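You operate a simulated robot arm through the tools that you are given. There is no shell and no other tool. Be economical: measure what you need, move in short steps, check, and stop when the job is done.

You are at the controls of a simulated robot arm. One attempt, no reset.

TASK
Free the spliced web and wind the loose end back.
Fine: both clamps free first, green guide fully toward the roller, red pawl at held last.

It is judged by the outcome, as a careful person would: the job done as asked, and still so three seconds after it is handed in. It fails if anything else is knocked over, pushed out of place, dropped, spilled or broken.

THE ROBOT
A 6-joint arm with a two-finger parallel gripper on a trunk, on a base that drives. Base frame: it is fixed to the floor where the robot stands at the start and does not move with it; the origin is under the middle of the robot, x ahead of it, y to its left, z up. Readings come in m, rad, newtons and seconds.
With the tool pointing down near the work surface it reaches from about 0.18 to 0.84 m from the robot's upright axis, wherever it stands. Its first joint turns from -2.897 to 2.897 rad. Places, roughly: blue clamp lever [0.4, 0, 1]; yellow clamp lever [0.4, -0.3, 1]; green tape guide [0.7, -0.3, 0.9]; black bench winder crank [0.1, -1.5, 1]; red pawl lever [0, -1.6, 0.9]. Payload 3.91 kg.
The tool frame sits at the grasp point between the pads (the TCP): z along the fingers, y along the line on which they close. The tips reach 0.03 m beyond it. Largest opening 0.11 m; finger width 0.02, thickness 0.01; the body of the gripper, 0.048 by 0.112 m, starts 0.055 m behind the TCP.
Orientation is told as [roll, pitch, yaw] about the base's x, y, z axes, in that order, counted from this pose: with the fingers straight down and closing along the base's y, the tool's x points along the base's -x, its y along +y and its z along -z.

THE INTERFACE
- The arm moves only by the tool apply_moves. Its argument "series" is one flat list of numbers, 7 for each row, row after row: the opening, from 0 (shut) to 1 (fully open), then the shift along the base's x, y, z in units of 50 mm (1.0 is 50 mm), then the turn, a rotation vector about the base's x, y, z in units of 6 degrees (1.0 is 6 degrees). In form: [jaw, tx, ty, tz, wx, wy, wz, jaw, tx, ty, tz, wx, wy, wz, ...]. A call has 1 to 20 rows; each row shifts and turns the commanded pose from where the row before left it. A call with a number of a shift or a turn outside -1 to 1 is refused whole. Rows are played at 5 a second. More than 0.05 m and 0.15 rad between two rows, or a gripper value outside its range, and nothing of the call is played. A pose out of reach is approached as far as the arm can. The call stops where the force on the tool passes 90 N (or 10 N more than at its start, if that is more) or the arm is blocked; 0.2 s more then pass. Each finger travels about 0.108 m/s and halts on what it meets, pressing with about 42 N; the grip force reading is that of the motor and also rises with nothing between the fingers. The clock runs only during rows and for 0.2 s after the last one: add rows that do not move to give the fingers time. It gives the time, the measured TCP pose, the force on the tool (base axes), the opening and the grip force at its end, in the units of the frame above (readings bear some noise), and new pictures: "views" is both (left out), scene, wrist or none.
- Cameras (640 x 400 px; columns grow to the right, rows downward): "scene" is now at [-0.0911, -0.0357, 1.5544]; the picture's right is [-0.39, -0.92, 0.00], its down [-0.60, 0.25, -0.76] and it looks along [0.70, -0.30, -0.65] (base axes); focal length 283 px, centre (320, 200). "wrist" rides on the gripper at [0.077, 0.007, -0.114] in the tool frame; the picture's right is [-0.09, 1.00, 0.00], its down [-0.80, -0.07, -0.59] and it looks along [-0.59, -0.05, 0.80] (tool axes); focal length 270 px, centre (320, 200). There is no depth. A picture from a camera that has moved, and an enlarged one, comes with that camera's place and axes in the base frame and with its lens. The place of the scene camera against the robot may be out by one fixed shift of up to 0.025 m in any direction.
- raise_lower(by): slides the trunk up (or, below 0, down) by that many m; the arm and the scene camera ride with it, the base frame stays. It gives what a move gives, with no picture.
- roll_base(legs): drives the robot by 1 to 6 legs, each [ahead, left, turn to the left] in m, m and rad, along the robot's own axes; the way and the turn of a leg run together, so that a leg with both is an arc; at most 1.5 m and 3.142 rad a leg. The arm and the cameras ride along, it lands a little off, and it stops where it bumps. It gives what a move gives, and a new picture of the scene camera.
- aim_head(pan, tilt): turns the head with the scene camera to pan (to the left, within 1.501 rad either way) and tilt (down, from -0.506 to 1.204), counted from straight ahead of the robot. It gives what a move gives, and a new picture of the scene camera.
- enlarge(camera, box): a new picture of the part [left, top, right, bottom] of that camera's present view, enlarged. The clock stands still meanwhile.
- close_job(): hands the job in; it is judged then, once.

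Go step by step. Nothing tells you exact positions but the pictures and the camera data: compare them with the known pose of the tool, close in by small moves and look again before you grip or let go. The budget is 120 turns and 260 pictures, counting those below and the enlarged ones. Unless the task says otherwise, let go and move clear before handing in, and close with one line.

The tools are called as name(argument=value, ...) on one line, values as JSON. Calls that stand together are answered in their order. apply_moves: Moves the arm, as the interface text tells. Its arguments: {"type":"object","properties":{"series":{"type":"array"},"views":{"type":"string","enum":["both","scene","wrist","none"]}},"required":["series"]} The other tools are called the same way: raise_lower (by) slides the trunk up or down; roll_base (legs) drives the base; aim_head (pan, tilt) turns the head that bears the scene camera; enlarge (camera, box) takes an enlarged picture of a part of a camera's view; close_job () hands the job in.

At the start:

```text
clock: 0.0
position: [0.3561, -0.2555, 1.1668]
ee_rot: [0.0, 0.0, 0.0]
ft_force: [-0.6, -0.4, -0.3]
opening: 0.1102
finger_force: 0.1
trunk travel left (down, up): [-0.475, 0.065]
robot x, y, heading: [0.002, -0.0023, -0.001]
head pan, tilt: [-0.398, 0.705]
```

scene: 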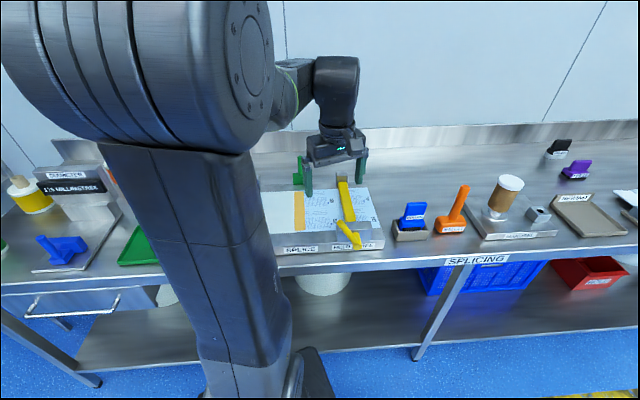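
wrist: 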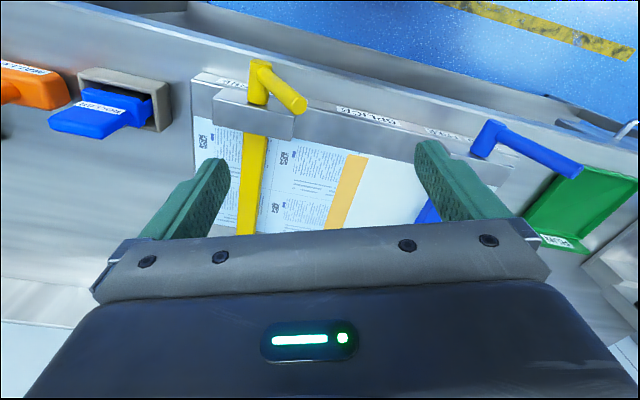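

I see the splicing table with a yellow clamp bar and lever and a blue clamp lever, partly hidden by the arm. I'll look closer at both before moving.

enlarge(camera="wrist", box=[160, 40, 400, 240])

enlarge(camera="wrist", box=[380, 80, 640, 260])

enlarge(camera="scene", box=[250, 120, 450, 270])

aim_head(pan=-1.45, tilt=0.5)

```text
2.00 times, centred on (280, 140) of wrist
camera zoom: at [0.2785, -0.249, 1.2813], right [0.09, 1.0, 0.0], down [0.8, -0.07, 0.59], along [0.59, -0.05, -0.8], focal length 541 px, centre (400, 320)
```

zoom: 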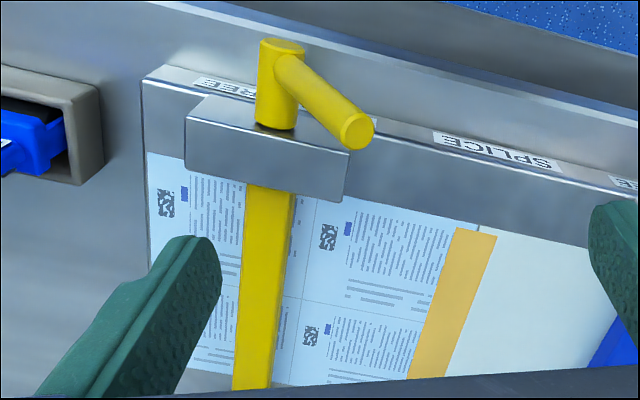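

```text
2.22 times, centred on (510, 170) of wrist
camera zoom: at [0.2785, -0.249, 1.2813], right [0.09, 1.0, 0.0], down [0.8, -0.07, 0.59], along [0.59, -0.05, -0.8], focal length 601 px, centre (-102, 267)
```

zoom: 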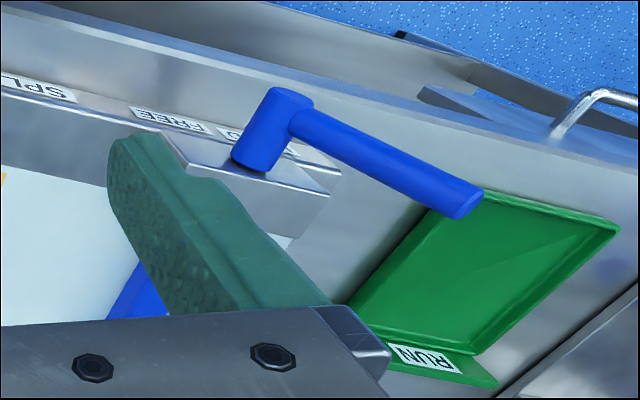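

```text
2.67 times, centred on (350, 195) of scene
camera zoom: at [-0.0911, -0.0357, 1.5544], right [-0.39, -0.92, 0.0], down [-0.6, 0.25, -0.76], along [0.7, -0.3, -0.65], focal length 755 px, centre (240, 213)
```

zoom: 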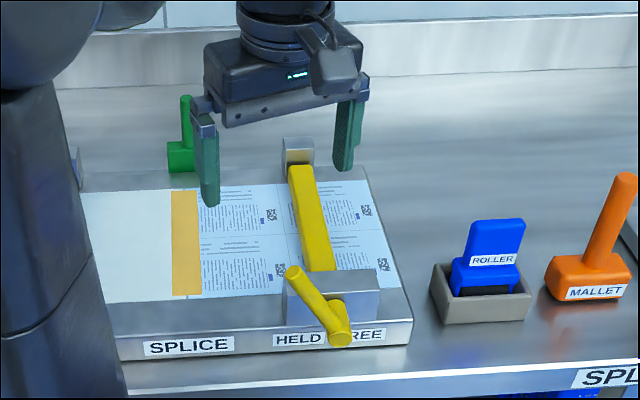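

```text
clock: 1.3
position: [0.356, -0.256, 1.1668]
ee_rot: [0.0, 0.0, 0.0]
ft_force: [-0.1, 0.0, -0.1]
opening: 0.1099
finger_force: 0.0
trunk travel left (down, up): [-0.475, 0.065]
robot x, y, heading: [0.0024, -0.0021, -0.002]
head pan, tilt: [-1.45, 0.499]
camera scene: at [-0.1582, -0.0932, 1.5726], right [-0.99, -0.12, 0.0], down [-0.06, 0.48, -0.88], along [0.11, -0.87, -0.48], focal length 283 px, centre (320, 200)
```

scene: 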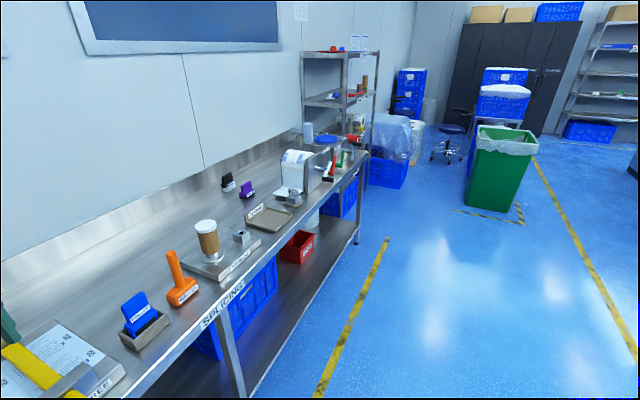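

The winder sits at the far end of the bench. I'll zoom in on it.

enlarge(camera="scene", box=[260, 110, 390, 220])

aim_head(pan=0.1, tilt=0.9)

```text
3.64 times, centred on (325, 165) of scene
camera zoom: at [-0.1582, -0.0932, 1.5726], right [-0.99, -0.12, 0.0], down [-0.06, 0.48, -0.88], along [0.11, -0.87, -0.48], focal length 1029 px, centre (302, 327)
```

zoom: 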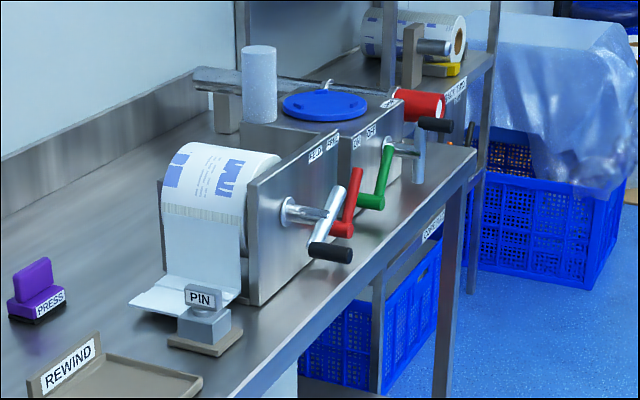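

```text
clock: 2.9
position: [0.3547, -0.2557, 1.1671]
ee_rot: [0.001, 0.0, 0.0]
ft_force: [-0.4, 0.4, 0.8]
opening: 0.1102
finger_force: 0.0
trunk travel left (down, up): [-0.475, 0.065]
robot x, y, heading: [-0.0005, 0.0007, 0.0]
head pan, tilt: [0.099, 0.901]
camera scene: at [-0.094, 0.0046, 1.5388], right [0.1, -1.0, 0.0], down [-0.78, -0.08, -0.62], along [0.62, 0.06, -0.78], focal length 283 px, centre (320, 200)
```

scene: 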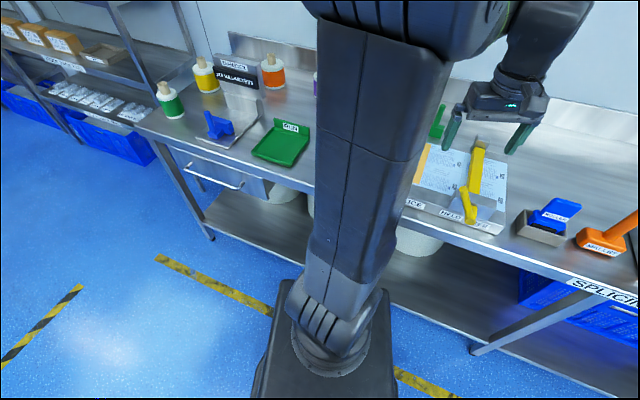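

Each clamp lever seems to turn on a hub that sticks out toward the robot, with HELD/FREE labels below it. I'll shift the wrist camera back and left to see both levers.

apply_moves(series=[1, -0.8, 0.8, 0.2, 0, 0, 0, 1, -0.8, 0.8, 0.2, 0, 0, 0, 1, -0.8, 0.8, 0.2, 0, 0, 0, 1, 0, 0, 0, 0, 0, 0])

```text
refused: row 1 steps farther than a row can; nothing moved
```

That row's combined shift was too long, so I'll use smaller rows.

apply_moves(series=[1, -0.6, 0.7, 0.2, 0, 0, 0, 1, -0.6, 0.7, 0.2, 0, 0, 0, 1, -0.6, 0.7, 0.2, 0, 0, 0, 1, -0.6, 0.7, 0, 0, 0, 0, 1, 0, 0, 0, 0, 0, 0])

```text
clock: 4.1
position: [0.2427, -0.1169, 1.186]
ee_rot: [0.016, 0.059, -0.002]
ft_force: [-1.1, 0.1, 0.6]
opening: 0.1099
finger_force: 0.1
trunk travel left (down, up): [-0.475, 0.065]
robot x, y, heading: [0.0011, 0.0036, -0.003]
head pan, tilt: [0.099, 0.901]
camera scene: at [-0.0963, -0.0055, 1.5359], right [-0.04, -1.0, 0.0], down [-0.81, 0.03, -0.59], along [0.59, -0.02, -0.81], focal length 283 px, centre (320, 200)
camera wrist: at [0.1719, -0.1127, 1.305], right [0.09, 1.0, 0.01], down [0.83, -0.08, 0.55], along [0.55, -0.04, -0.84], focal length 270 px, centre (320, 200)
```

scene: 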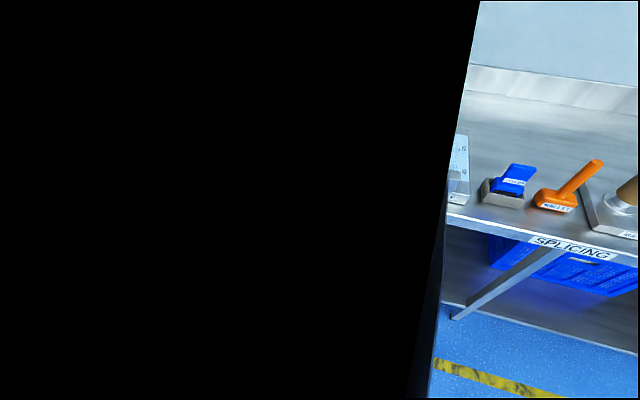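
wrist: 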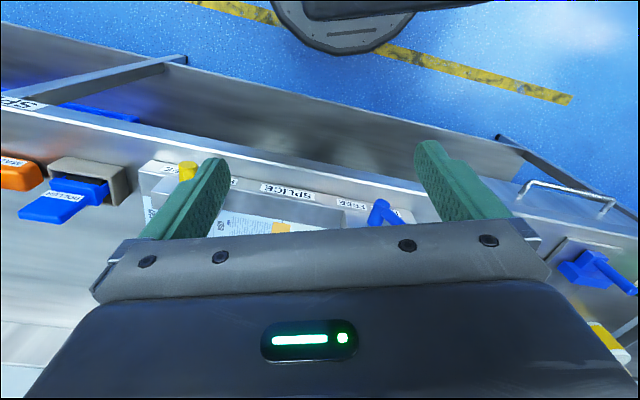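

The arm blocks the scene camera. I'll swing it to the right, in front of the bench, so I can look at the clamps.

apply_moves(series=[1, -0.1, -0.9, 0, 0, 0, 0, 1, -0.1, -0.9, 0, 0, 0, 0, 1, -0.1, -0.9, 0, 0, 0, 0, 1, -0.3, -0.9, 0, 0, 0, 0, 1, -0.4, -0.85, 0, 0, 0, 0, 1, -0.4, -0.85, 0, 0, 0, 0, 1, -0.4, -0.85, 0, 0, 0, 0, 1, -0.4, -0.85, 0, 0, 0, 0, 1, 0, 0, 0, 0, 0, 0], views="none")

aim_head(pan=-0.1, tilt=0.8)

```text
clock: 6.1
position: [0.1224, -0.4642, 1.196]
ee_rot: [0.0, -0.001, 0.0]
ft_force: [0.3, 0.1, -0.2]
opening: 0.1102
finger_force: 0.0
trunk travel left (down, up): [-0.475, 0.065]
robot x, y, heading: [-0.0004, 0.0023, 0.002]
head pan, tilt: [0.099, 0.901]
```

```text
clock: 6.9
position: [0.1233, -0.4653, 1.1959]
ee_rot: [-0.001, 0.0, 0.002]
ft_force: [0.9, 0.7, -0.2]
opening: 0.1099
finger_force: 0.2
trunk travel left (down, up): [-0.475, 0.065]
robot x, y, heading: [0.0003, 0.0015, 0.003]
head pan, tilt: [-0.099, 0.799]
camera scene: at [-0.089, -0.0109, 1.5466], right [-0.1, -1.0, 0.0], down [-0.71, 0.07, -0.7], along [0.69, -0.07, -0.72], focal length 283 px, centre (320, 200)
```

scene: 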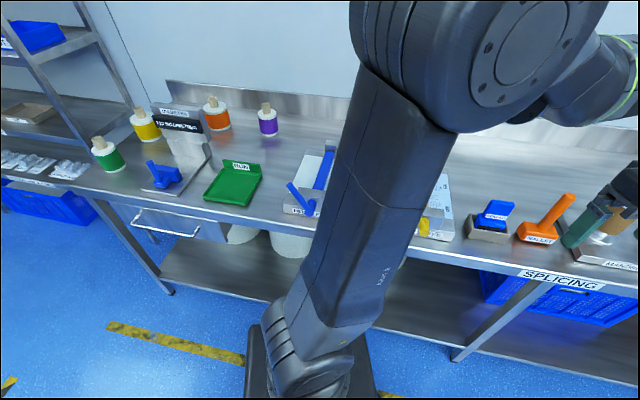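

The upper arm hides the clamps from here. I'll drive 0.4 m to the right, which brings them left of the arm in view.

roll_base(legs=[[-0.05, -0.42, 0]])

```text
clock: 9.5
position: [0.0768, -0.8931, 1.1958]
ee_rot: [0.0, 0.0, 0.003]
ft_force: [-0.4, -0.3, -0.7]
opening: 0.1101
finger_force: 0.1
trunk travel left (down, up): [-0.475, 0.065]
robot x, y, heading: [-0.0508, -0.4288, 0.002]
head pan, tilt: [-0.099, 0.799]
camera scene: at [-0.1381, -0.4396, 1.5466], right [-0.1, -1.0, 0.0], down [-0.71, 0.07, -0.7], along [0.69, -0.07, -0.72], focal length 283 px, centre (320, 200)
```

scene: 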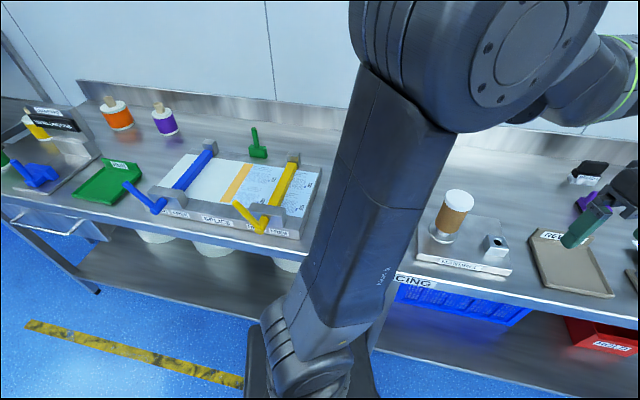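

enlarge(camera="scene", box=[120, 150, 220, 230])

enlarge(camera="scene", box=[220, 165, 320, 245])

enlarge(camera="scene", box=[190, 110, 350, 210])

```text
5.00 times, centred on (170, 190) of scene
camera zoom: at [-0.1381, -0.4396, 1.5466], right [-0.1, -1.0, 0.0], down [-0.71, 0.07, -0.7], along [0.69, -0.07, -0.72], focal length 1415 px, centre (1070, 250)
```

zoom: 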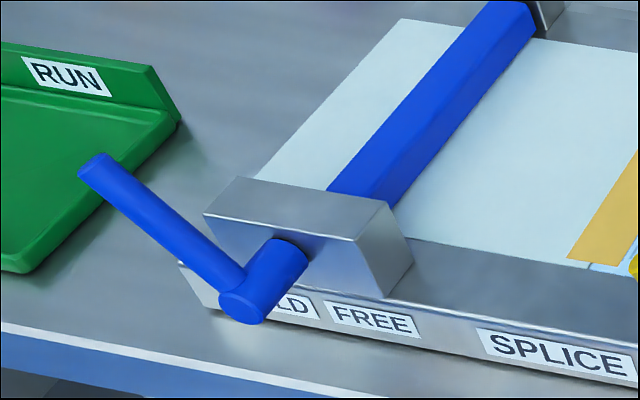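

```text
5.00 times, centred on (270, 205) of scene
camera zoom: at [-0.1381, -0.4396, 1.5466], right [-0.1, -1.0, 0.0], down [-0.71, 0.07, -0.7], along [0.69, -0.07, -0.72], focal length 1415 px, centre (570, 175)
```

zoom: 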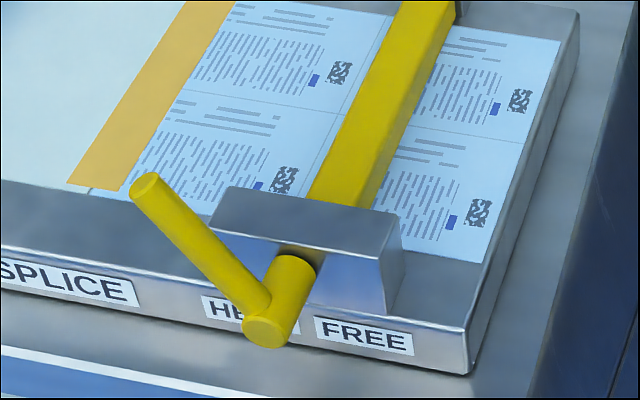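

```text
4.00 times, centred on (270, 160) of scene
camera zoom: at [-0.1381, -0.4396, 1.5466], right [-0.1, -1.0, 0.0], down [-0.71, 0.07, -0.7], along [0.69, -0.07, -0.72], focal length 1132 px, centre (520, 360)
```

zoom: 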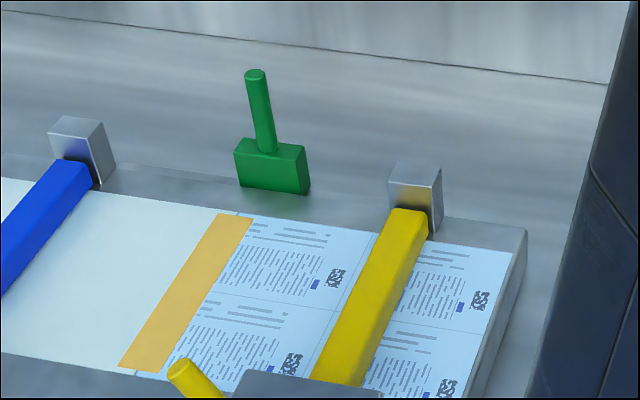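

The levers are at HELD, pointing up-left; FREE is on the right. I put the yellow handle's tip near (0.36, -0.28, 1.01) and the hub near (0.33, -0.32, 0.93), with the bench turned about -18°. I'll hover over the yellow handle, aligned with the bench.

apply_moves(series=[0.5, 0.39, 0.86, 0, 0, 0, -0.22, 0.5, 0.39, 0.86, 0, 0, 0, -0.22, 0.5, 0.39, 0.86, 0, 0, 0, -0.22, 0.5, 0.39, 0.86, 0, 0, 0, -0.22, 0.5, 0.39, 0.86, 0, 0, 0, -0.22, 0.5, 0.39, 0.86, 0, 0, 0, -0.22, 0.5, 0.39, 0.86, 0, 0, 0, -0.22, 0.5, 0.39, 0.86, 0, 0, 0, -0.22, 0.5, 0.39, 0.86, 0, 0, 0, -0.22, 0.5, 0.39, 0.86, 0, 0, 0, -0.22, 0.5, 0.39, 0.86, 0, 0, 0, -0.22, 0.5, 0.39, 0.86, 0, 0, 0, -0.22, 0.5, 0.39, 0.86, 0, 0, 0, -0.22, 0.5, 0.39, 0.86, 0, 0, 0, -0.22, 0.5, 0, 0, -0.5, 0, 0, 0, 0.5, 0, 0, 0, 0, 0, 0])

```text
clock: 12.9
position: [0.3482, -0.2922, 1.1705]
ee_rot: [0.001, -0.001, -0.321]
ft_force: [-0.7, -0.1, 0.5]
opening: 0.0551
finger_force: 0.1
trunk travel left (down, up): [-0.475, 0.065]
robot x, y, heading: [-0.0476, -0.4305, 0.002]
head pan, tilt: [-0.099, 0.799]
camera scene: at [-0.1381, -0.4391, 1.5467], right [-0.1, -1.0, 0.0], down [-0.71, 0.07, -0.7], along [0.69, -0.07, -0.72], focal length 283 px, centre (320, 200)
camera wrist: at [0.2772, -0.2613, 1.2842], right [0.4, 0.92, 0.0], down [0.74, -0.32, 0.59], along [0.55, -0.24, -0.8], focal length 270 px, centre (320, 200)
```

scene: 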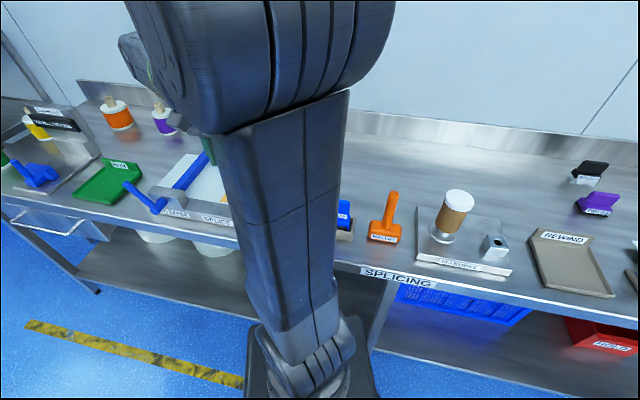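
wrist: 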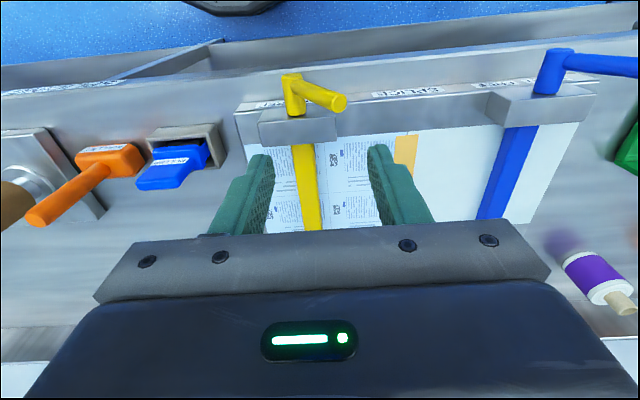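

My estimates agree with the new wrist view, and the handle lies between the open fingers. I'll lower onto it.

apply_moves(series=[0.5, 0.17, 0.03, -0.8, 0, 0, 0, 0.5, 0, 0, -0.8, 0, 0, 0, 0.5, 0, 0, -0.8, 0, 0, 0, 0.5, 0, 0, -0.8, 0, 0, 0, 0.5, 0, 0, 0, 0, 0, 0], views="wrist")

```text
clock: 14.1
position: [0.3564, -0.2892, 1.0082]
ee_rot: [-0.001, 0.0, -0.321]
ft_force: [-0.1, 1.3, 0.7]
opening: 0.0549
finger_force: 0.1
trunk travel left (down, up): [-0.475, 0.065]
robot x, y, heading: [-0.0475, -0.4305, 0.003]
head pan, tilt: [-0.099, 0.799]
camera wrist: at [0.2854, -0.2581, 1.123], right [0.4, 0.92, 0.0], down [0.74, -0.32, 0.59], along [0.55, -0.24, -0.8], focal length 270 px, centre (320, 200)
```

wrist: 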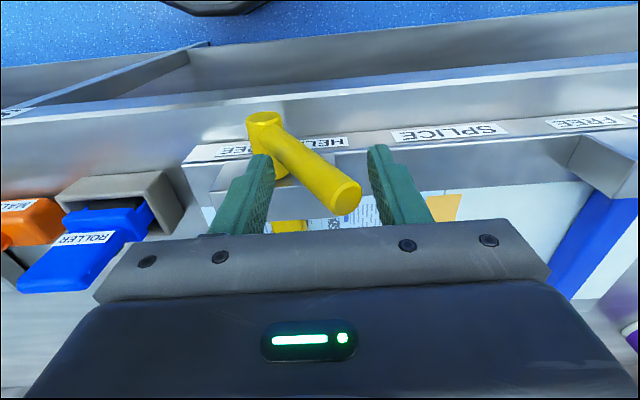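

The handle is between the fingers. I'll drag it along the bench toward the FREE side.

apply_moves(series=[0.5, -0.158, -0.475, 0, 0, 0, 0, 0.5, -0.158, -0.475, 0, 0, 0, 0, 0.5, -0.158, -0.475, 0, 0, 0, 0, 0.5, -0.12, -0.36, 0, 0, 0, 0, 0.5, 0, 0, 0, 0, 0, 0], views="wrist")

```text
clock: 15.3
position: [0.3293, -0.3751, 1.0113]
ee_rot: [0.001, -0.003, -0.319]
ft_force: [10.8, 22.9, 11.5]
opening: 0.0677
finger_force: 12.7
trunk travel left (down, up): [-0.475, 0.065]
robot x, y, heading: [-0.0522, -0.4268, 0.003]
head pan, tilt: [-0.099, 0.799]
camera wrist: at [0.258, -0.3445, 1.1254], right [0.4, 0.92, 0.0], down [0.74, -0.32, 0.6], along [0.55, -0.24, -0.8], focal length 270 px, centre (320, 200)
```

wrist: 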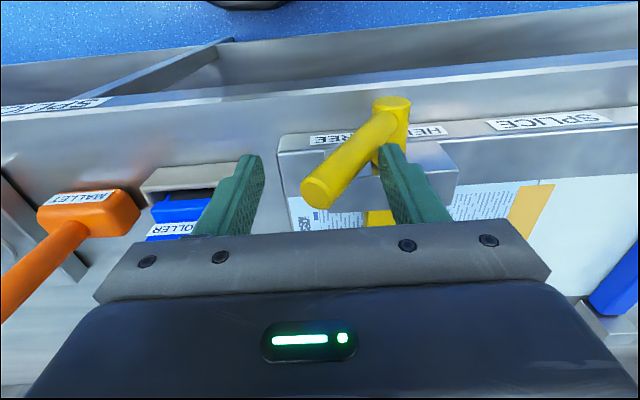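

The lever has swung to the right side. I'll push slightly more to find out whether it has reached its stop.

apply_moves(series=[0.5, -0.08, -0.24, 0, 0, 0, 0, 0.5, -0.06, -0.19, 0, 0, 0, 0, 0.5, 0, 0, 0, 0, 0, 0], views="wrist")

```text
clock: 16.1
position: [0.3243, -0.3891, 1.014]
ee_rot: [0.007, -0.012, -0.318]
ft_force: [21.8, 68.0, 12.1]
opening: 0.0936
finger_force: 39.5
trunk travel left (down, up): [-0.475, 0.065]
robot x, y, heading: [-0.0485, -0.4304, 0.007]
head pan, tilt: [-0.099, 0.799]
camera wrist: at [0.2523, -0.3591, 1.128], right [0.4, 0.92, 0.01], down [0.73, -0.32, 0.6], along [0.56, -0.23, -0.8], focal length 270 px, centre (320, 200)
```

wrist: 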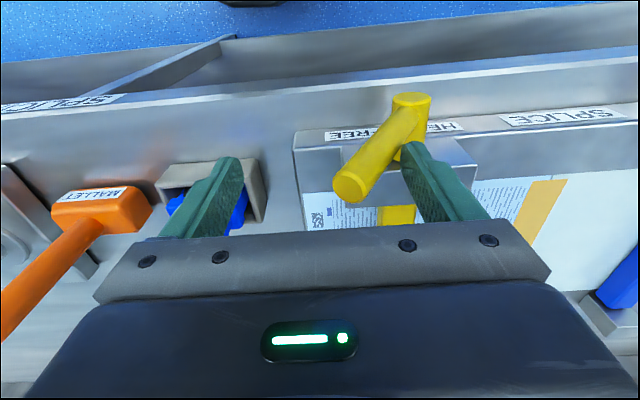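

The force rose and the lever didn't move, so yellow is against its FREE stop. I'll back off, lift, and move over to blue.

apply_moves(series=[0.6, 0.1, 0.3, 0, 0, 0, 0, 0.6, 0.06, 0.18, 0.0, 0, 0, 0, 0.6, 0, 0, 0.8, 0, 0, 0, 0.6, 0, 0, 0.8, 0, 0, 0, 0.6, 0, 0, 0.8, 0, 0, 0, 0.6, 0, 0, 0.8, 0, 0, 0, 0.5, 0, 0, 0, 0, 0, 0], views="wrist")

```text
clock: 17.7
position: [0.3305, -0.3771, 1.1697]
ee_rot: [-0.001, 0.001, -0.32]
ft_force: [1.0, -0.4, 0.8]
opening: 0.0552
finger_force: 0.1
trunk travel left (down, up): [-0.475, 0.065]
robot x, y, heading: [-0.0513, -0.4288, 0.003]
head pan, tilt: [-0.099, 0.799]
camera wrist: at [0.259, -0.3462, 1.2844], right [0.4, 0.92, 0.0], down [0.74, -0.32, 0.59], along [0.55, -0.24, -0.8], focal length 270 px, centre (320, 200)
```

wrist: 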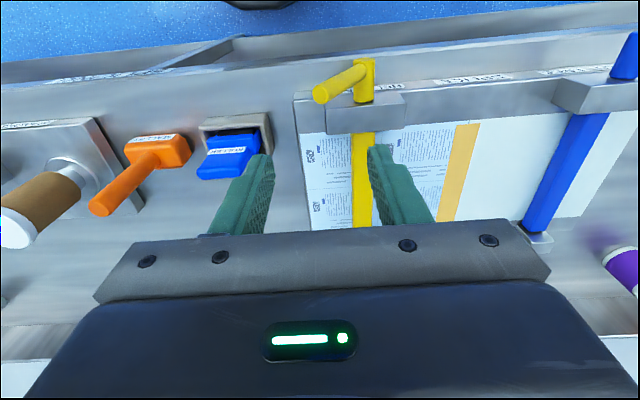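

Yellow stays at FREE. Blue's hub axis is near (0.443, -0.024), with its handle leaning left the same way. I'll move above it.

apply_moves(series=[0.6, 0.257, 0.801, 0, 0, 0, 0, 0.6, 0.257, 0.801, 0, 0, 0, 0, 0.6, 0.257, 0.801, 0, 0, 0, 0, 0.6, 0.257, 0.801, 0, 0, 0, 0, 0.6, 0.257, 0.801, 0, 0, 0, 0, 0.6, 0.257, 0.801, 0, 0, 0, 0, 0.6, 0.257, 0.801, 0, 0, 0, 0, 0.6, 0.257, 0.801, 0, 0, 0, 0, 0.6, 0.257, 0.801, 0, 0, 0, 0, 0.6, 0.257, 0.801, 0, 0, 0, 0, 0.6, 0, 0, -0.8, 0, 0, 0, 0.6, 0, 0, -0.5, 0, 0, 0, 0.6, 0, 0, 0, 0, 0, 0], views="wrist")

```text
clock: 20.5
position: [0.4573, 0.0212, 1.1052]
ee_rot: [0.0, 0.0, -0.32]
ft_force: [-0.5, -0.2, 0.0]
opening: 0.0662
finger_force: 0.0
trunk travel left (down, up): [-0.475, 0.065]
robot x, y, heading: [-0.0504, -0.4283, 0.003]
head pan, tilt: [-0.099, 0.799]
camera wrist: at [0.3861, 0.0531, 1.2196], right [0.4, 0.92, 0.0], down [0.74, -0.32, 0.59], along [0.55, -0.24, -0.8], focal length 270 px, centre (320, 200)
```

wrist: 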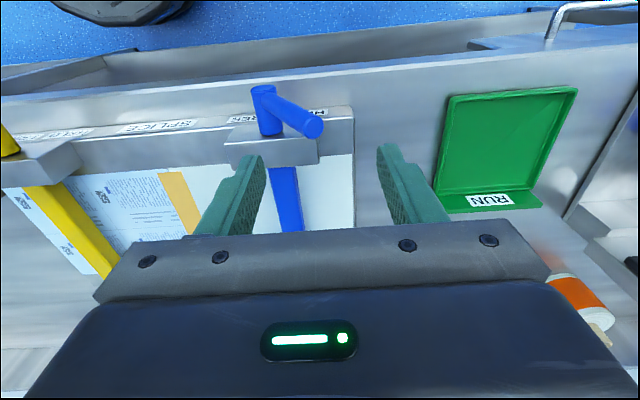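

I need to shift about 16 mm to the right, then lower over the blue handle.

apply_moves(series=[0.5, -0.06, -0.31, 0, 0, 0, 0, 0.5, 0, 0, -0.9, 0, 0, 0, 0.5, 0, 0, -0.9, 0, 0, 0, 0.5, 0, 0, -0.1, 0, 0, 0, 0.5, 0, 0, 0, 0, 0, 0], views="wrist")

```text
clock: 21.7
position: [0.4564, 0.0078, 1.0124]
ee_rot: [0.0, 0.0, -0.322]
ft_force: [-0.7, 0.0, -1.3]
opening: 0.0552
finger_force: 0.1
trunk travel left (down, up): [-0.475, 0.065]
robot x, y, heading: [-0.0496, -0.4229, 0.005]
head pan, tilt: [-0.099, 0.799]
camera wrist: at [0.3848, 0.0393, 1.1267], right [0.4, 0.92, 0.0], down [0.74, -0.32, 0.59], along [0.55, -0.24, -0.8], focal length 270 px, centre (320, 200)
```

wrist: 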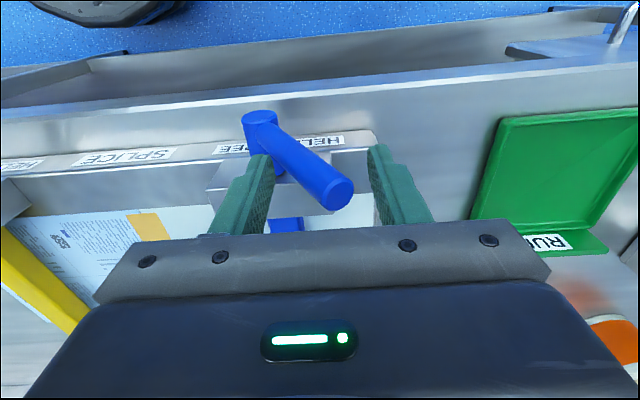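

The geometry matches yellow's, so I'll drag blue to FREE.

apply_moves(series=[0.5, -0.158, -0.475, -0.1, 0, 0, 0, 0.5, -0.158, -0.475, 0, 0, 0, 0, 0.5, -0.158, -0.475, 0, 0, 0, 0, 0.5, -0.15, -0.45, 0, 0, 0, 0, 0.5, 0, 0, 0, 0, 0, 0], views="wrist")

```text
clock: 22.9
position: [0.4216, -0.078, 1.0077]
ee_rot: [0.004, -0.004, -0.318]
ft_force: [9.2, 26.2, 10.8]
opening: 0.0684
finger_force: 13.7
trunk travel left (down, up): [-0.475, 0.065]
robot x, y, heading: [-0.0478, -0.4274, 0.007]
head pan, tilt: [-0.099, 0.799]
camera wrist: at [0.3507, -0.0479, 1.1225], right [0.4, 0.92, 0.0], down [0.74, -0.32, 0.6], along [0.55, -0.23, -0.8], focal length 270 px, centre (320, 200)
```

wrist: 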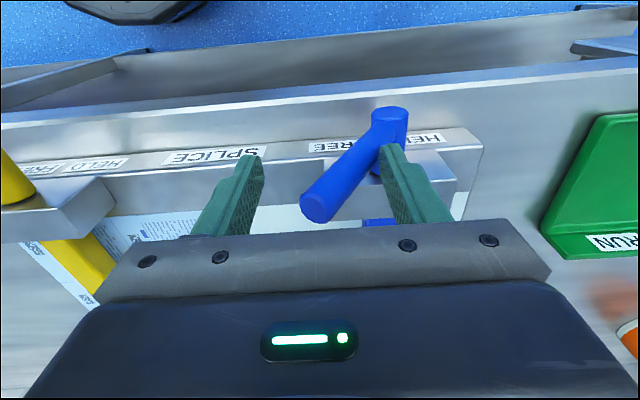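

apply_moves(series=[0.5, -0.06, -0.19, 0, 0, 0, 0, 0.5, 0, 0, 0, 0, 0, 0, 0.6, 0.1, 0.3, 0, 0, 0, 0, 0.6, 0.06, 0.18, 0.0, 0, 0, 0, 0.6, 0, 0, 0.8, 0, 0, 0, 0.6, 0, 0, 0.8, 0, 0, 0, 0.6, 0, 0, 0.8, 0, 0, 0, 0.5, 0, 0, 0, 0, 0, 0], views="wrist")

```text
clock: 24.7
position: [0.4271, -0.0675, 1.1274]
ee_rot: [-0.002, 0.001, -0.323]
ft_force: [0.2, 0.0, -0.2]
opening: 0.055
finger_force: 0.1
trunk travel left (down, up): [-0.475, 0.065]
robot x, y, heading: [-0.0497, -0.4259, 0.007]
head pan, tilt: [-0.099, 0.799]
camera wrist: at [0.3566, -0.0382, 1.2407], right [0.4, 0.92, 0.0], down [0.74, -0.32, 0.59], along [0.55, -0.24, -0.8], focal length 270 px, centre (320, 200)
```

wrist: 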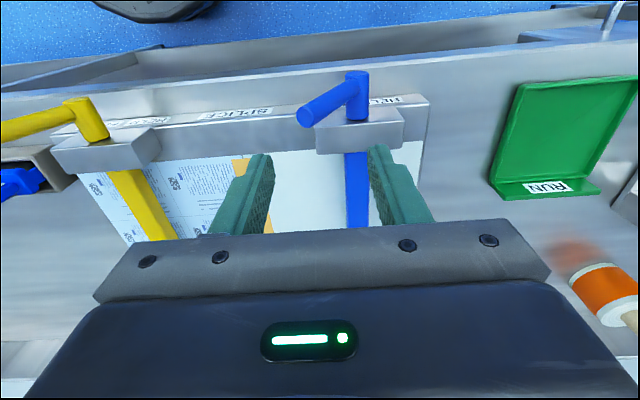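

Both clamps are at FREE. Next is the green guide behind the board, and I'll bring the wrist camera over to see it and any rail or labels.

apply_moves(series=[1, 0.577, -0.61, 0, 0, 0, 0, 1, 0.577, -0.61, 0, 0, 0, 0, 1, 0.577, -0.61, 0, 0, 0, 0, 1, 0.577, -0.61, 0, 0, 0, 0, 1, 0.4, -0.61, 0, 0, 0, 0, 1, 0.4, -0.61, 0, 0, 0, 0, 1, 0, 0, 0, 0, 0, 0])

```text
clock: 26.3
position: [0.5822, -0.2519, 1.126]
ee_rot: [0.0, 0.0, -0.317]
ft_force: [-0.2, -0.3, 0.1]
opening: 0.1099
finger_force: 0.0
trunk travel left (down, up): [-0.475, 0.065]
robot x, y, heading: [-0.0459, -0.4292, 0.007]
head pan, tilt: [-0.099, 0.799]
camera scene: at [-0.1379, -0.4389, 1.5467], right [-0.1, -1.0, 0.0], down [-0.71, 0.07, -0.7], along [0.69, -0.07, -0.72], focal length 283 px, centre (320, 200)
camera wrist: at [0.511, -0.2216, 1.2403], right [0.4, 0.92, 0.0], down [0.74, -0.32, 0.59], along [0.55, -0.24, -0.8], focal length 270 px, centre (320, 200)
```

scene: 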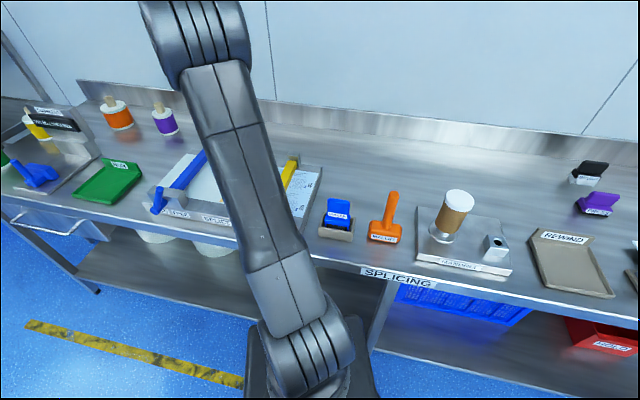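
wrist: 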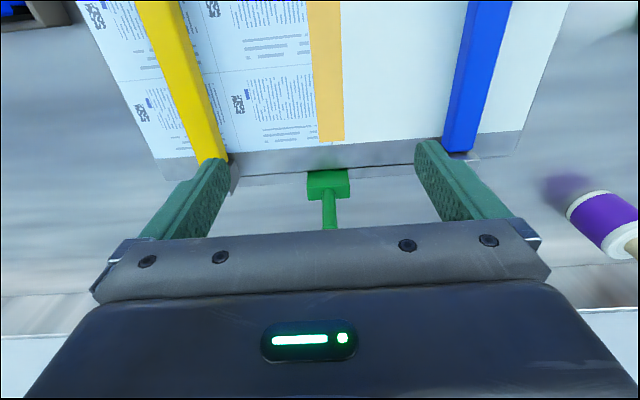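

enlarge(camera="wrist", box=[220, 120, 440, 240])

enlarge(camera="scene", box=[180, 120, 380, 260])

```text
2.91 times, centred on (330, 180) of wrist
camera zoom: at [0.511, -0.2216, 1.2403], right [0.4, 0.92, 0.0], down [0.74, -0.32, 0.59], along [0.55, -0.24, -0.8], focal length 786 px, centre (291, 258)
```

zoom: 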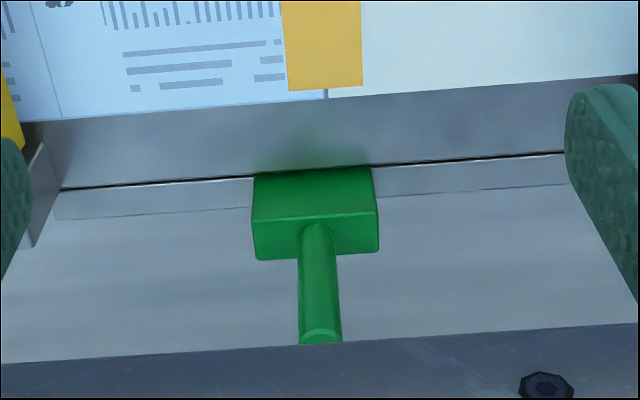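

```text
2.86 times, centred on (280, 190) of scene
camera zoom: at [-0.1379, -0.4389, 1.5467], right [-0.1, -1.0, 0.0], down [-0.71, 0.07, -0.7], along [0.69, -0.07, -0.72], focal length 809 px, centre (434, 229)
```

zoom: 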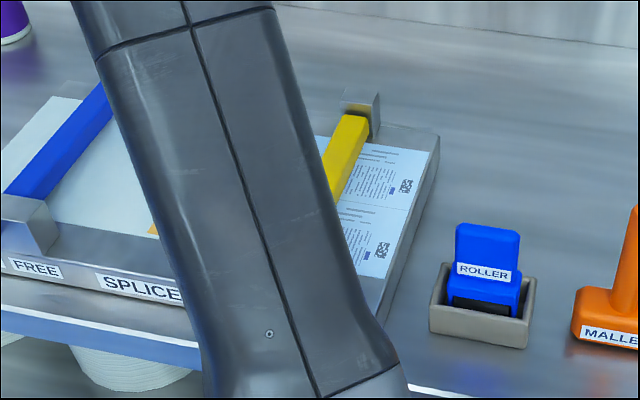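

The guide is a block with an upright peg on a rail behind the board, mid-rail, with the peg near (0.70, -0.29). The ROLLER sits on the right (-u) side. I'll close the fingers and hover on the peg's left side.

apply_moves(series=[0.3, 0.87, 0.08, 0, 0, 0, 0, 0, 0.87, 0.08, 0, 0, 0, 0, 0, 0.87, 0.1, 0, 0, 0, 0, 0, 0, 0, 0, 0, 0, 0, 0, 0, 0, 0, 0, 0, 0], views="wrist")

```text
clock: 27.5
position: [0.711, -0.2426, 1.1255]
ee_rot: [-0.001, 0.0, -0.32]
ft_force: [-0.2, -0.1, -0.5]
opening: 0.0
finger_force: 37.6
trunk travel left (down, up): [-0.475, 0.065]
robot x, y, heading: [-0.0493, -0.4305, 0.005]
head pan, tilt: [-0.099, 0.799]
camera wrist: at [0.641, -0.2115, 1.2391], right [0.4, 0.92, 0.0], down [0.74, -0.32, 0.59], along [0.55, -0.24, -0.8], focal length 270 px, centre (320, 200)
```

wrist: 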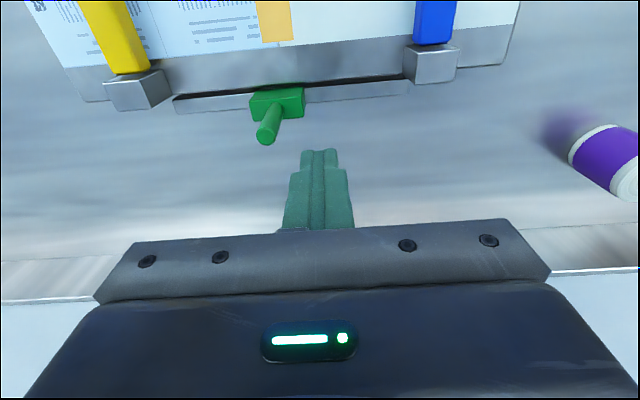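

Triangulation puts the peg at (0.716, -0.298) with its top at about 1.00. I'll move 22 mm farther back and descend beside it.

apply_moves(series=[0, 0.42, -0.14, -0.6, 0, 0, 0, 0, 0, 0, -0.9, 0, 0, 0, 0, 0, 0, -0.9, 0, 0, 0, 0, 0, 0, -0.8, 0, 0, 0, 0, 0, 0, 0, 0, 0, 0], views="wrist")

```text
clock: 28.7
position: [0.7339, -0.2465, 0.9655]
ee_rot: [0.0, 0.0, -0.321]
ft_force: [0.8, -0.2, 0.1]
opening: 0.0001
finger_force: 37.4
trunk travel left (down, up): [-0.475, 0.065]
robot x, y, heading: [-0.0457, -0.4308, 0.004]
head pan, tilt: [-0.099, 0.799]
camera wrist: at [0.662, -0.2168, 1.0796], right [0.4, 0.92, 0.0], down [0.74, -0.32, 0.59], along [0.55, -0.24, -0.8], focal length 270 px, centre (320, 200)
```

wrist: 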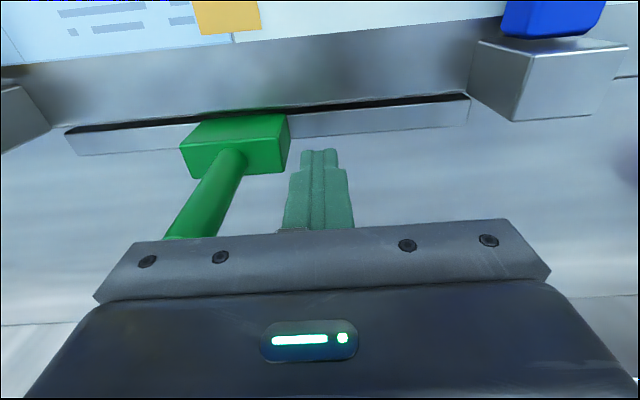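

The fingers are beside the peg. I'll push along the rail toward the roller.

apply_moves(series=[0, -0.19, -0.57, 0, 0, 0, 0, 0, -0.126, -0.38, 0, 0, 0, 0, 0, -0.126, -0.38, 0, 0, 0, 0, 0, -0.126, -0.38, 0, 0, 0, 0, 0, 0, 0, 0, 0, 0, 0], views="wrist")

```text
clock: 29.9
position: [0.7047, -0.3332, 0.9661]
ee_rot: [0.0, -0.001, -0.321]
ft_force: [-0.2, 0.2, 0.4]
opening: 0.0
finger_force: 37.6
trunk travel left (down, up): [-0.475, 0.065]
robot x, y, heading: [-0.0529, -0.4277, 0.0]
head pan, tilt: [-0.099, 0.799]
camera wrist: at [0.6328, -0.3027, 1.0809], right [0.4, 0.92, 0.0], down [0.74, -0.32, 0.59], along [0.55, -0.24, -0.8], focal length 270 px, centre (320, 200)
```

wrist: 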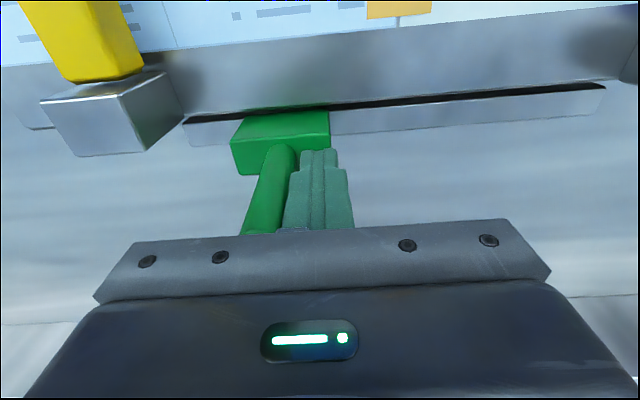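

apply_moves(series=[0, -0.095, -0.285, 0, 0, 0, 0, 0, -0.063, -0.19, 0, 0, 0, 0, 0, 0, 0, 0, 0, 0, 0], views="wrist")

```text
clock: 30.7
position: [0.6977, -0.3568, 0.9661]
ee_rot: [0.003, 0.0, -0.32]
ft_force: [-0.2, 0.9, -1.0]
opening: 0.0
finger_force: 37.5
trunk travel left (down, up): [-0.475, 0.065]
robot x, y, heading: [-0.0504, -0.4307, 0.002]
head pan, tilt: [-0.099, 0.799]
camera wrist: at [0.627, -0.3256, 1.0799], right [0.4, 0.92, 0.0], down [0.74, -0.32, 0.59], along [0.55, -0.24, -0.8], focal length 270 px, centre (320, 200)
```

wrist: 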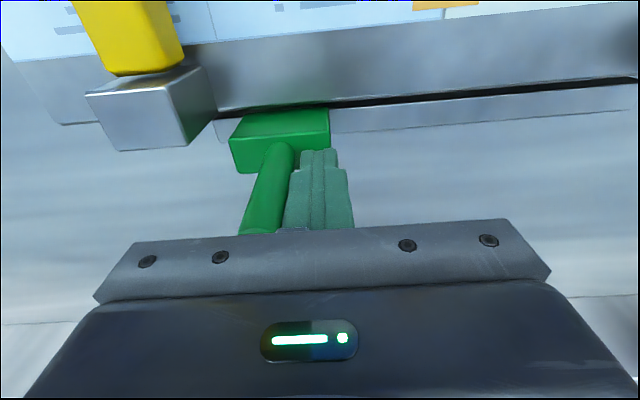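

apply_moves(series=[0, -0.04, -0.12, 0, 0, 0, 0, 0, -0.04, -0.12, 0, 0, 0, 0, 0, -0.04, -0.12, 0, 0, 0, 0, 0, 0, 0, 0, 0, 0, 0], views="wrist")

```text
clock: 31.7
position: [0.6946, -0.363, 0.9663]
ee_rot: [0.0, -0.003, -0.314]
ft_force: [32.3, 47.1, 4.1]
opening: 0.0002
finger_force: 37.8
trunk travel left (down, up): [-0.475, 0.065]
robot x, y, heading: [-0.0478, -0.4279, 0.007]
head pan, tilt: [-0.099, 0.799]
camera wrist: at [0.623, -0.3324, 1.0799], right [0.39, 0.92, 0.0], down [0.74, -0.31, 0.6], along [0.55, -0.23, -0.8], focal length 270 px, centre (320, 200)
```

wrist: 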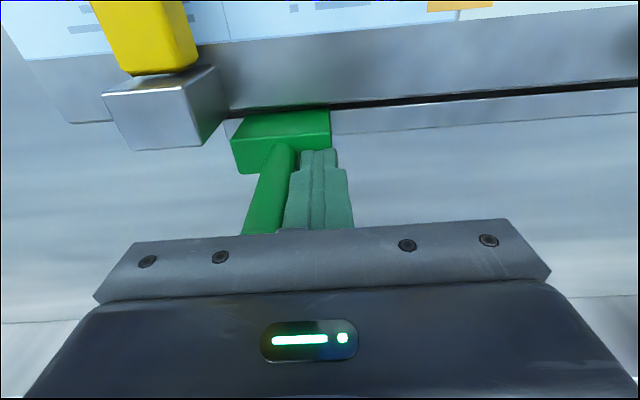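

The guide is at its end stop near the rail's end. I'll back off, lift, and retract.

apply_moves(series=[0, 0.19, 0.57, 0, 0, 0, 0, 0, 0, 0, 0.9, 0, 0, 0, 0, 0, 0, 0.9, 0, 0, 0, 0, 0, 0, 0.9, 0, 0, 0, 0, 0, 0, 0.9, 0, 0, 0, 0, -0.9, 0.1, 0.3, 0, 0, 0, 0, -0.9, 0.1, 0, 0, 0, 0, 0, -0.9, 0.1, 0, 0, 0, 0, 0, -0.9, -0.3, 0, 0, 0, 0, 0, -0.8, -0.6, 0, 0, 0, 0, 0, -0.6, -0.8, 0, 0, 0, 0, 0, -0.6, -0.8, 0, 0, 0, 0, 0, -0.6, -0.8, 0, 0, 0, 0, 0, -0.6, -0.8, 0, 0, 0, 0, 0, -0.6, -0.8, 0, 0, 0, 0, 0, -0.6, -0.8, 0, 0, 0, 0, 0, -0.6, -0.8, 0, 0, 0, 0, 0, 0, 0, 0, 0, 0, 0], views="none")

aim_head(pan=0.2, tilt=0.7)

enlarge(camera="scene", box=[200, 120, 400, 245])

```text
clock: 35.5
position: [0.2712, -0.6536, 1.1657]
ee_rot: [0.0, 0.001, -0.321]
ft_force: [0.3, -0.4, 0.4]
opening: 0.0
finger_force: 37.1
trunk travel left (down, up): [-0.475, 0.065]
robot x, y, heading: [-0.0462, -0.4267, -0.001]
head pan, tilt: [-0.099, 0.799]
```

```text
clock: 36.3
position: [0.2715, -0.6544, 1.1663]
ee_rot: [0.0, 0.001, -0.322]
ft_force: [0.3, -0.4, 0.6]
opening: 0.0001
finger_force: 37.5
trunk travel left (down, up): [-0.475, 0.065]
robot x, y, heading: [-0.0471, -0.4265, 0.002]
head pan, tilt: [0.201, 0.7]
camera scene: at [-0.1351, -0.4141, 1.5549], right [0.2, -0.98, 0.0], down [-0.63, -0.13, -0.76], along [0.75, 0.15, -0.64], focal length 283 px, centre (320, 200)
```

scene: 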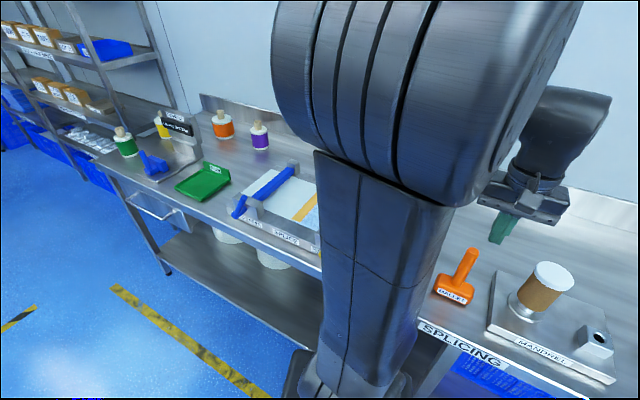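

```text
3.20 times, centred on (300, 182) of scene
camera zoom: at [-0.1351, -0.4141, 1.5549], right [0.2, -0.98, 0.0], down [-0.63, -0.13, -0.76], along [0.75, 0.15, -0.64], focal length 906 px, centre (384, 256)
```

zoom: 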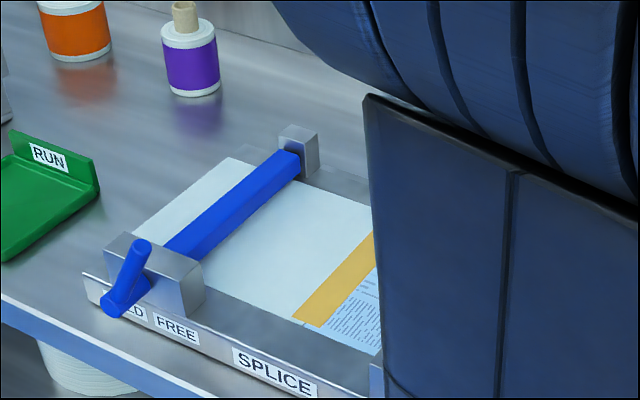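

The clamps look right. I'll retract the arm, turn to face the bench squarely, and then drive partway toward the winder.

apply_moves(series=[0, -0.8, 0.1, 0.5, 0, 0, 0, 0, -0.8, 0.1, 0.5, 0, 0, 0, 0, -0.4, 0, 0.5, 0, 0, 0, 0, 0, 0, 0, 0, 0, 0], views="none")

roll_base(legs=[[-0.08, 0, 0], [0, 0, -0.32], [0, -0.6, 0]])

aim_head(pan=-0.6, tilt=0.6)

```text
clock: 37.3
position: [0.1726, -0.6489, 1.2401]
ee_rot: [0.001, -0.001, -0.321]
ft_force: [0.2, -0.2, 0.7]
opening: 0.0
finger_force: 37.4
trunk travel left (down, up): [-0.475, 0.065]
robot x, y, heading: [-0.0496, -0.4307, 0.003]
head pan, tilt: [0.201, 0.7]
```

```text
clock: 42.3
position: [-0.1751, -1.2615, 1.2412]
ee_rot: [0.0, 0.001, -0.647]
ft_force: [-0.5, -0.9, -0.6]
opening: 0.0
finger_force: 37.4
trunk travel left (down, up): [-0.475, 0.065]
robot x, y, heading: [-0.3164, -0.9802, -0.324]
head pan, tilt: [0.201, 0.7]
camera scene: at [-0.39, -0.9402, 1.5549], right [-0.12, -0.99, 0.0], down [-0.64, 0.08, -0.77], along [0.76, -0.09, -0.64], focal length 283 px, centre (320, 200)
```

scene: 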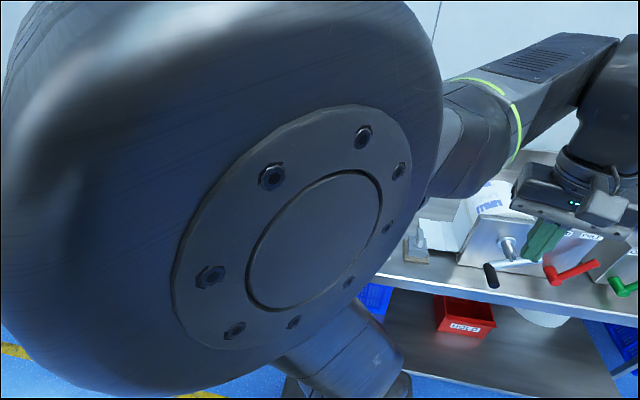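

```text
clock: 43.4
position: [-0.1756, -1.2602, 1.2393]
ee_rot: [0.002, 0.003, -0.647]
ft_force: [0.2, 1.2, -0.2]
opening: 0.0
finger_force: 38.2
trunk travel left (down, up): [-0.475, 0.065]
robot x, y, heading: [-0.3134, -0.9815, -0.324]
head pan, tilt: [-0.6, 0.6]
camera scene: at [-0.4125, -0.992, 1.5629], right [-0.71, -0.7, 0.0], down [-0.4, 0.41, -0.82], along [0.58, -0.59, -0.57], focal length 283 px, centre (320, 200)
```

scene: 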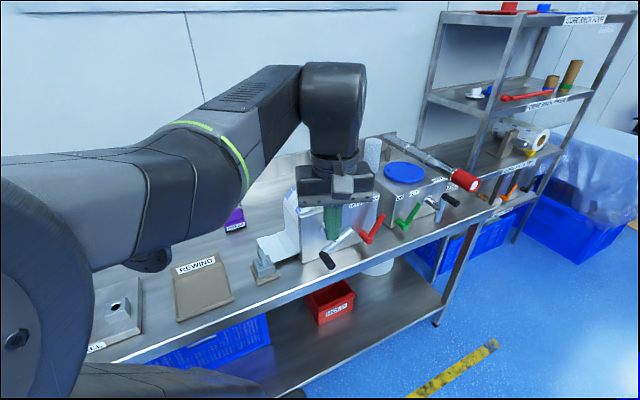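

The winder is in view, partly behind the gripper. I'll zoom in.

enlarge(camera="scene", box=[250, 170, 410, 280])

enlarge(camera="scene", box=[340, 140, 490, 250])

```text
3.64 times, centred on (330, 225) of scene
camera zoom: at [-0.4125, -0.992, 1.5629], right [-0.71, -0.7, 0.0], down [-0.4, 0.41, -0.82], along [0.58, -0.59, -0.57], focal length 1029 px, centre (284, 109)
```

zoom: 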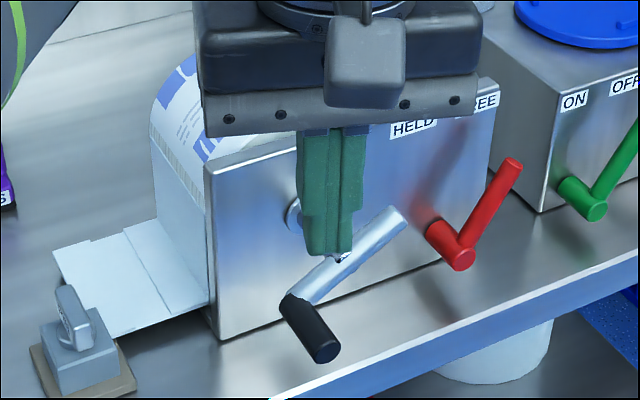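

```text
3.64 times, centred on (415, 195) of scene
camera zoom: at [-0.4125, -0.992, 1.5629], right [-0.71, -0.7, 0.0], down [-0.4, 0.41, -0.82], along [0.58, -0.59, -0.57], focal length 1029 px, centre (-26, 218)
```

zoom: 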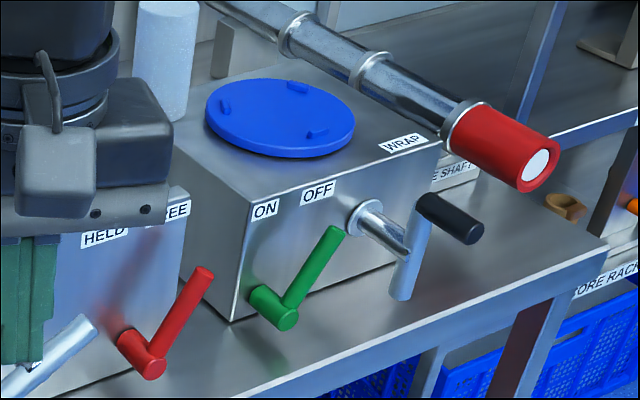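

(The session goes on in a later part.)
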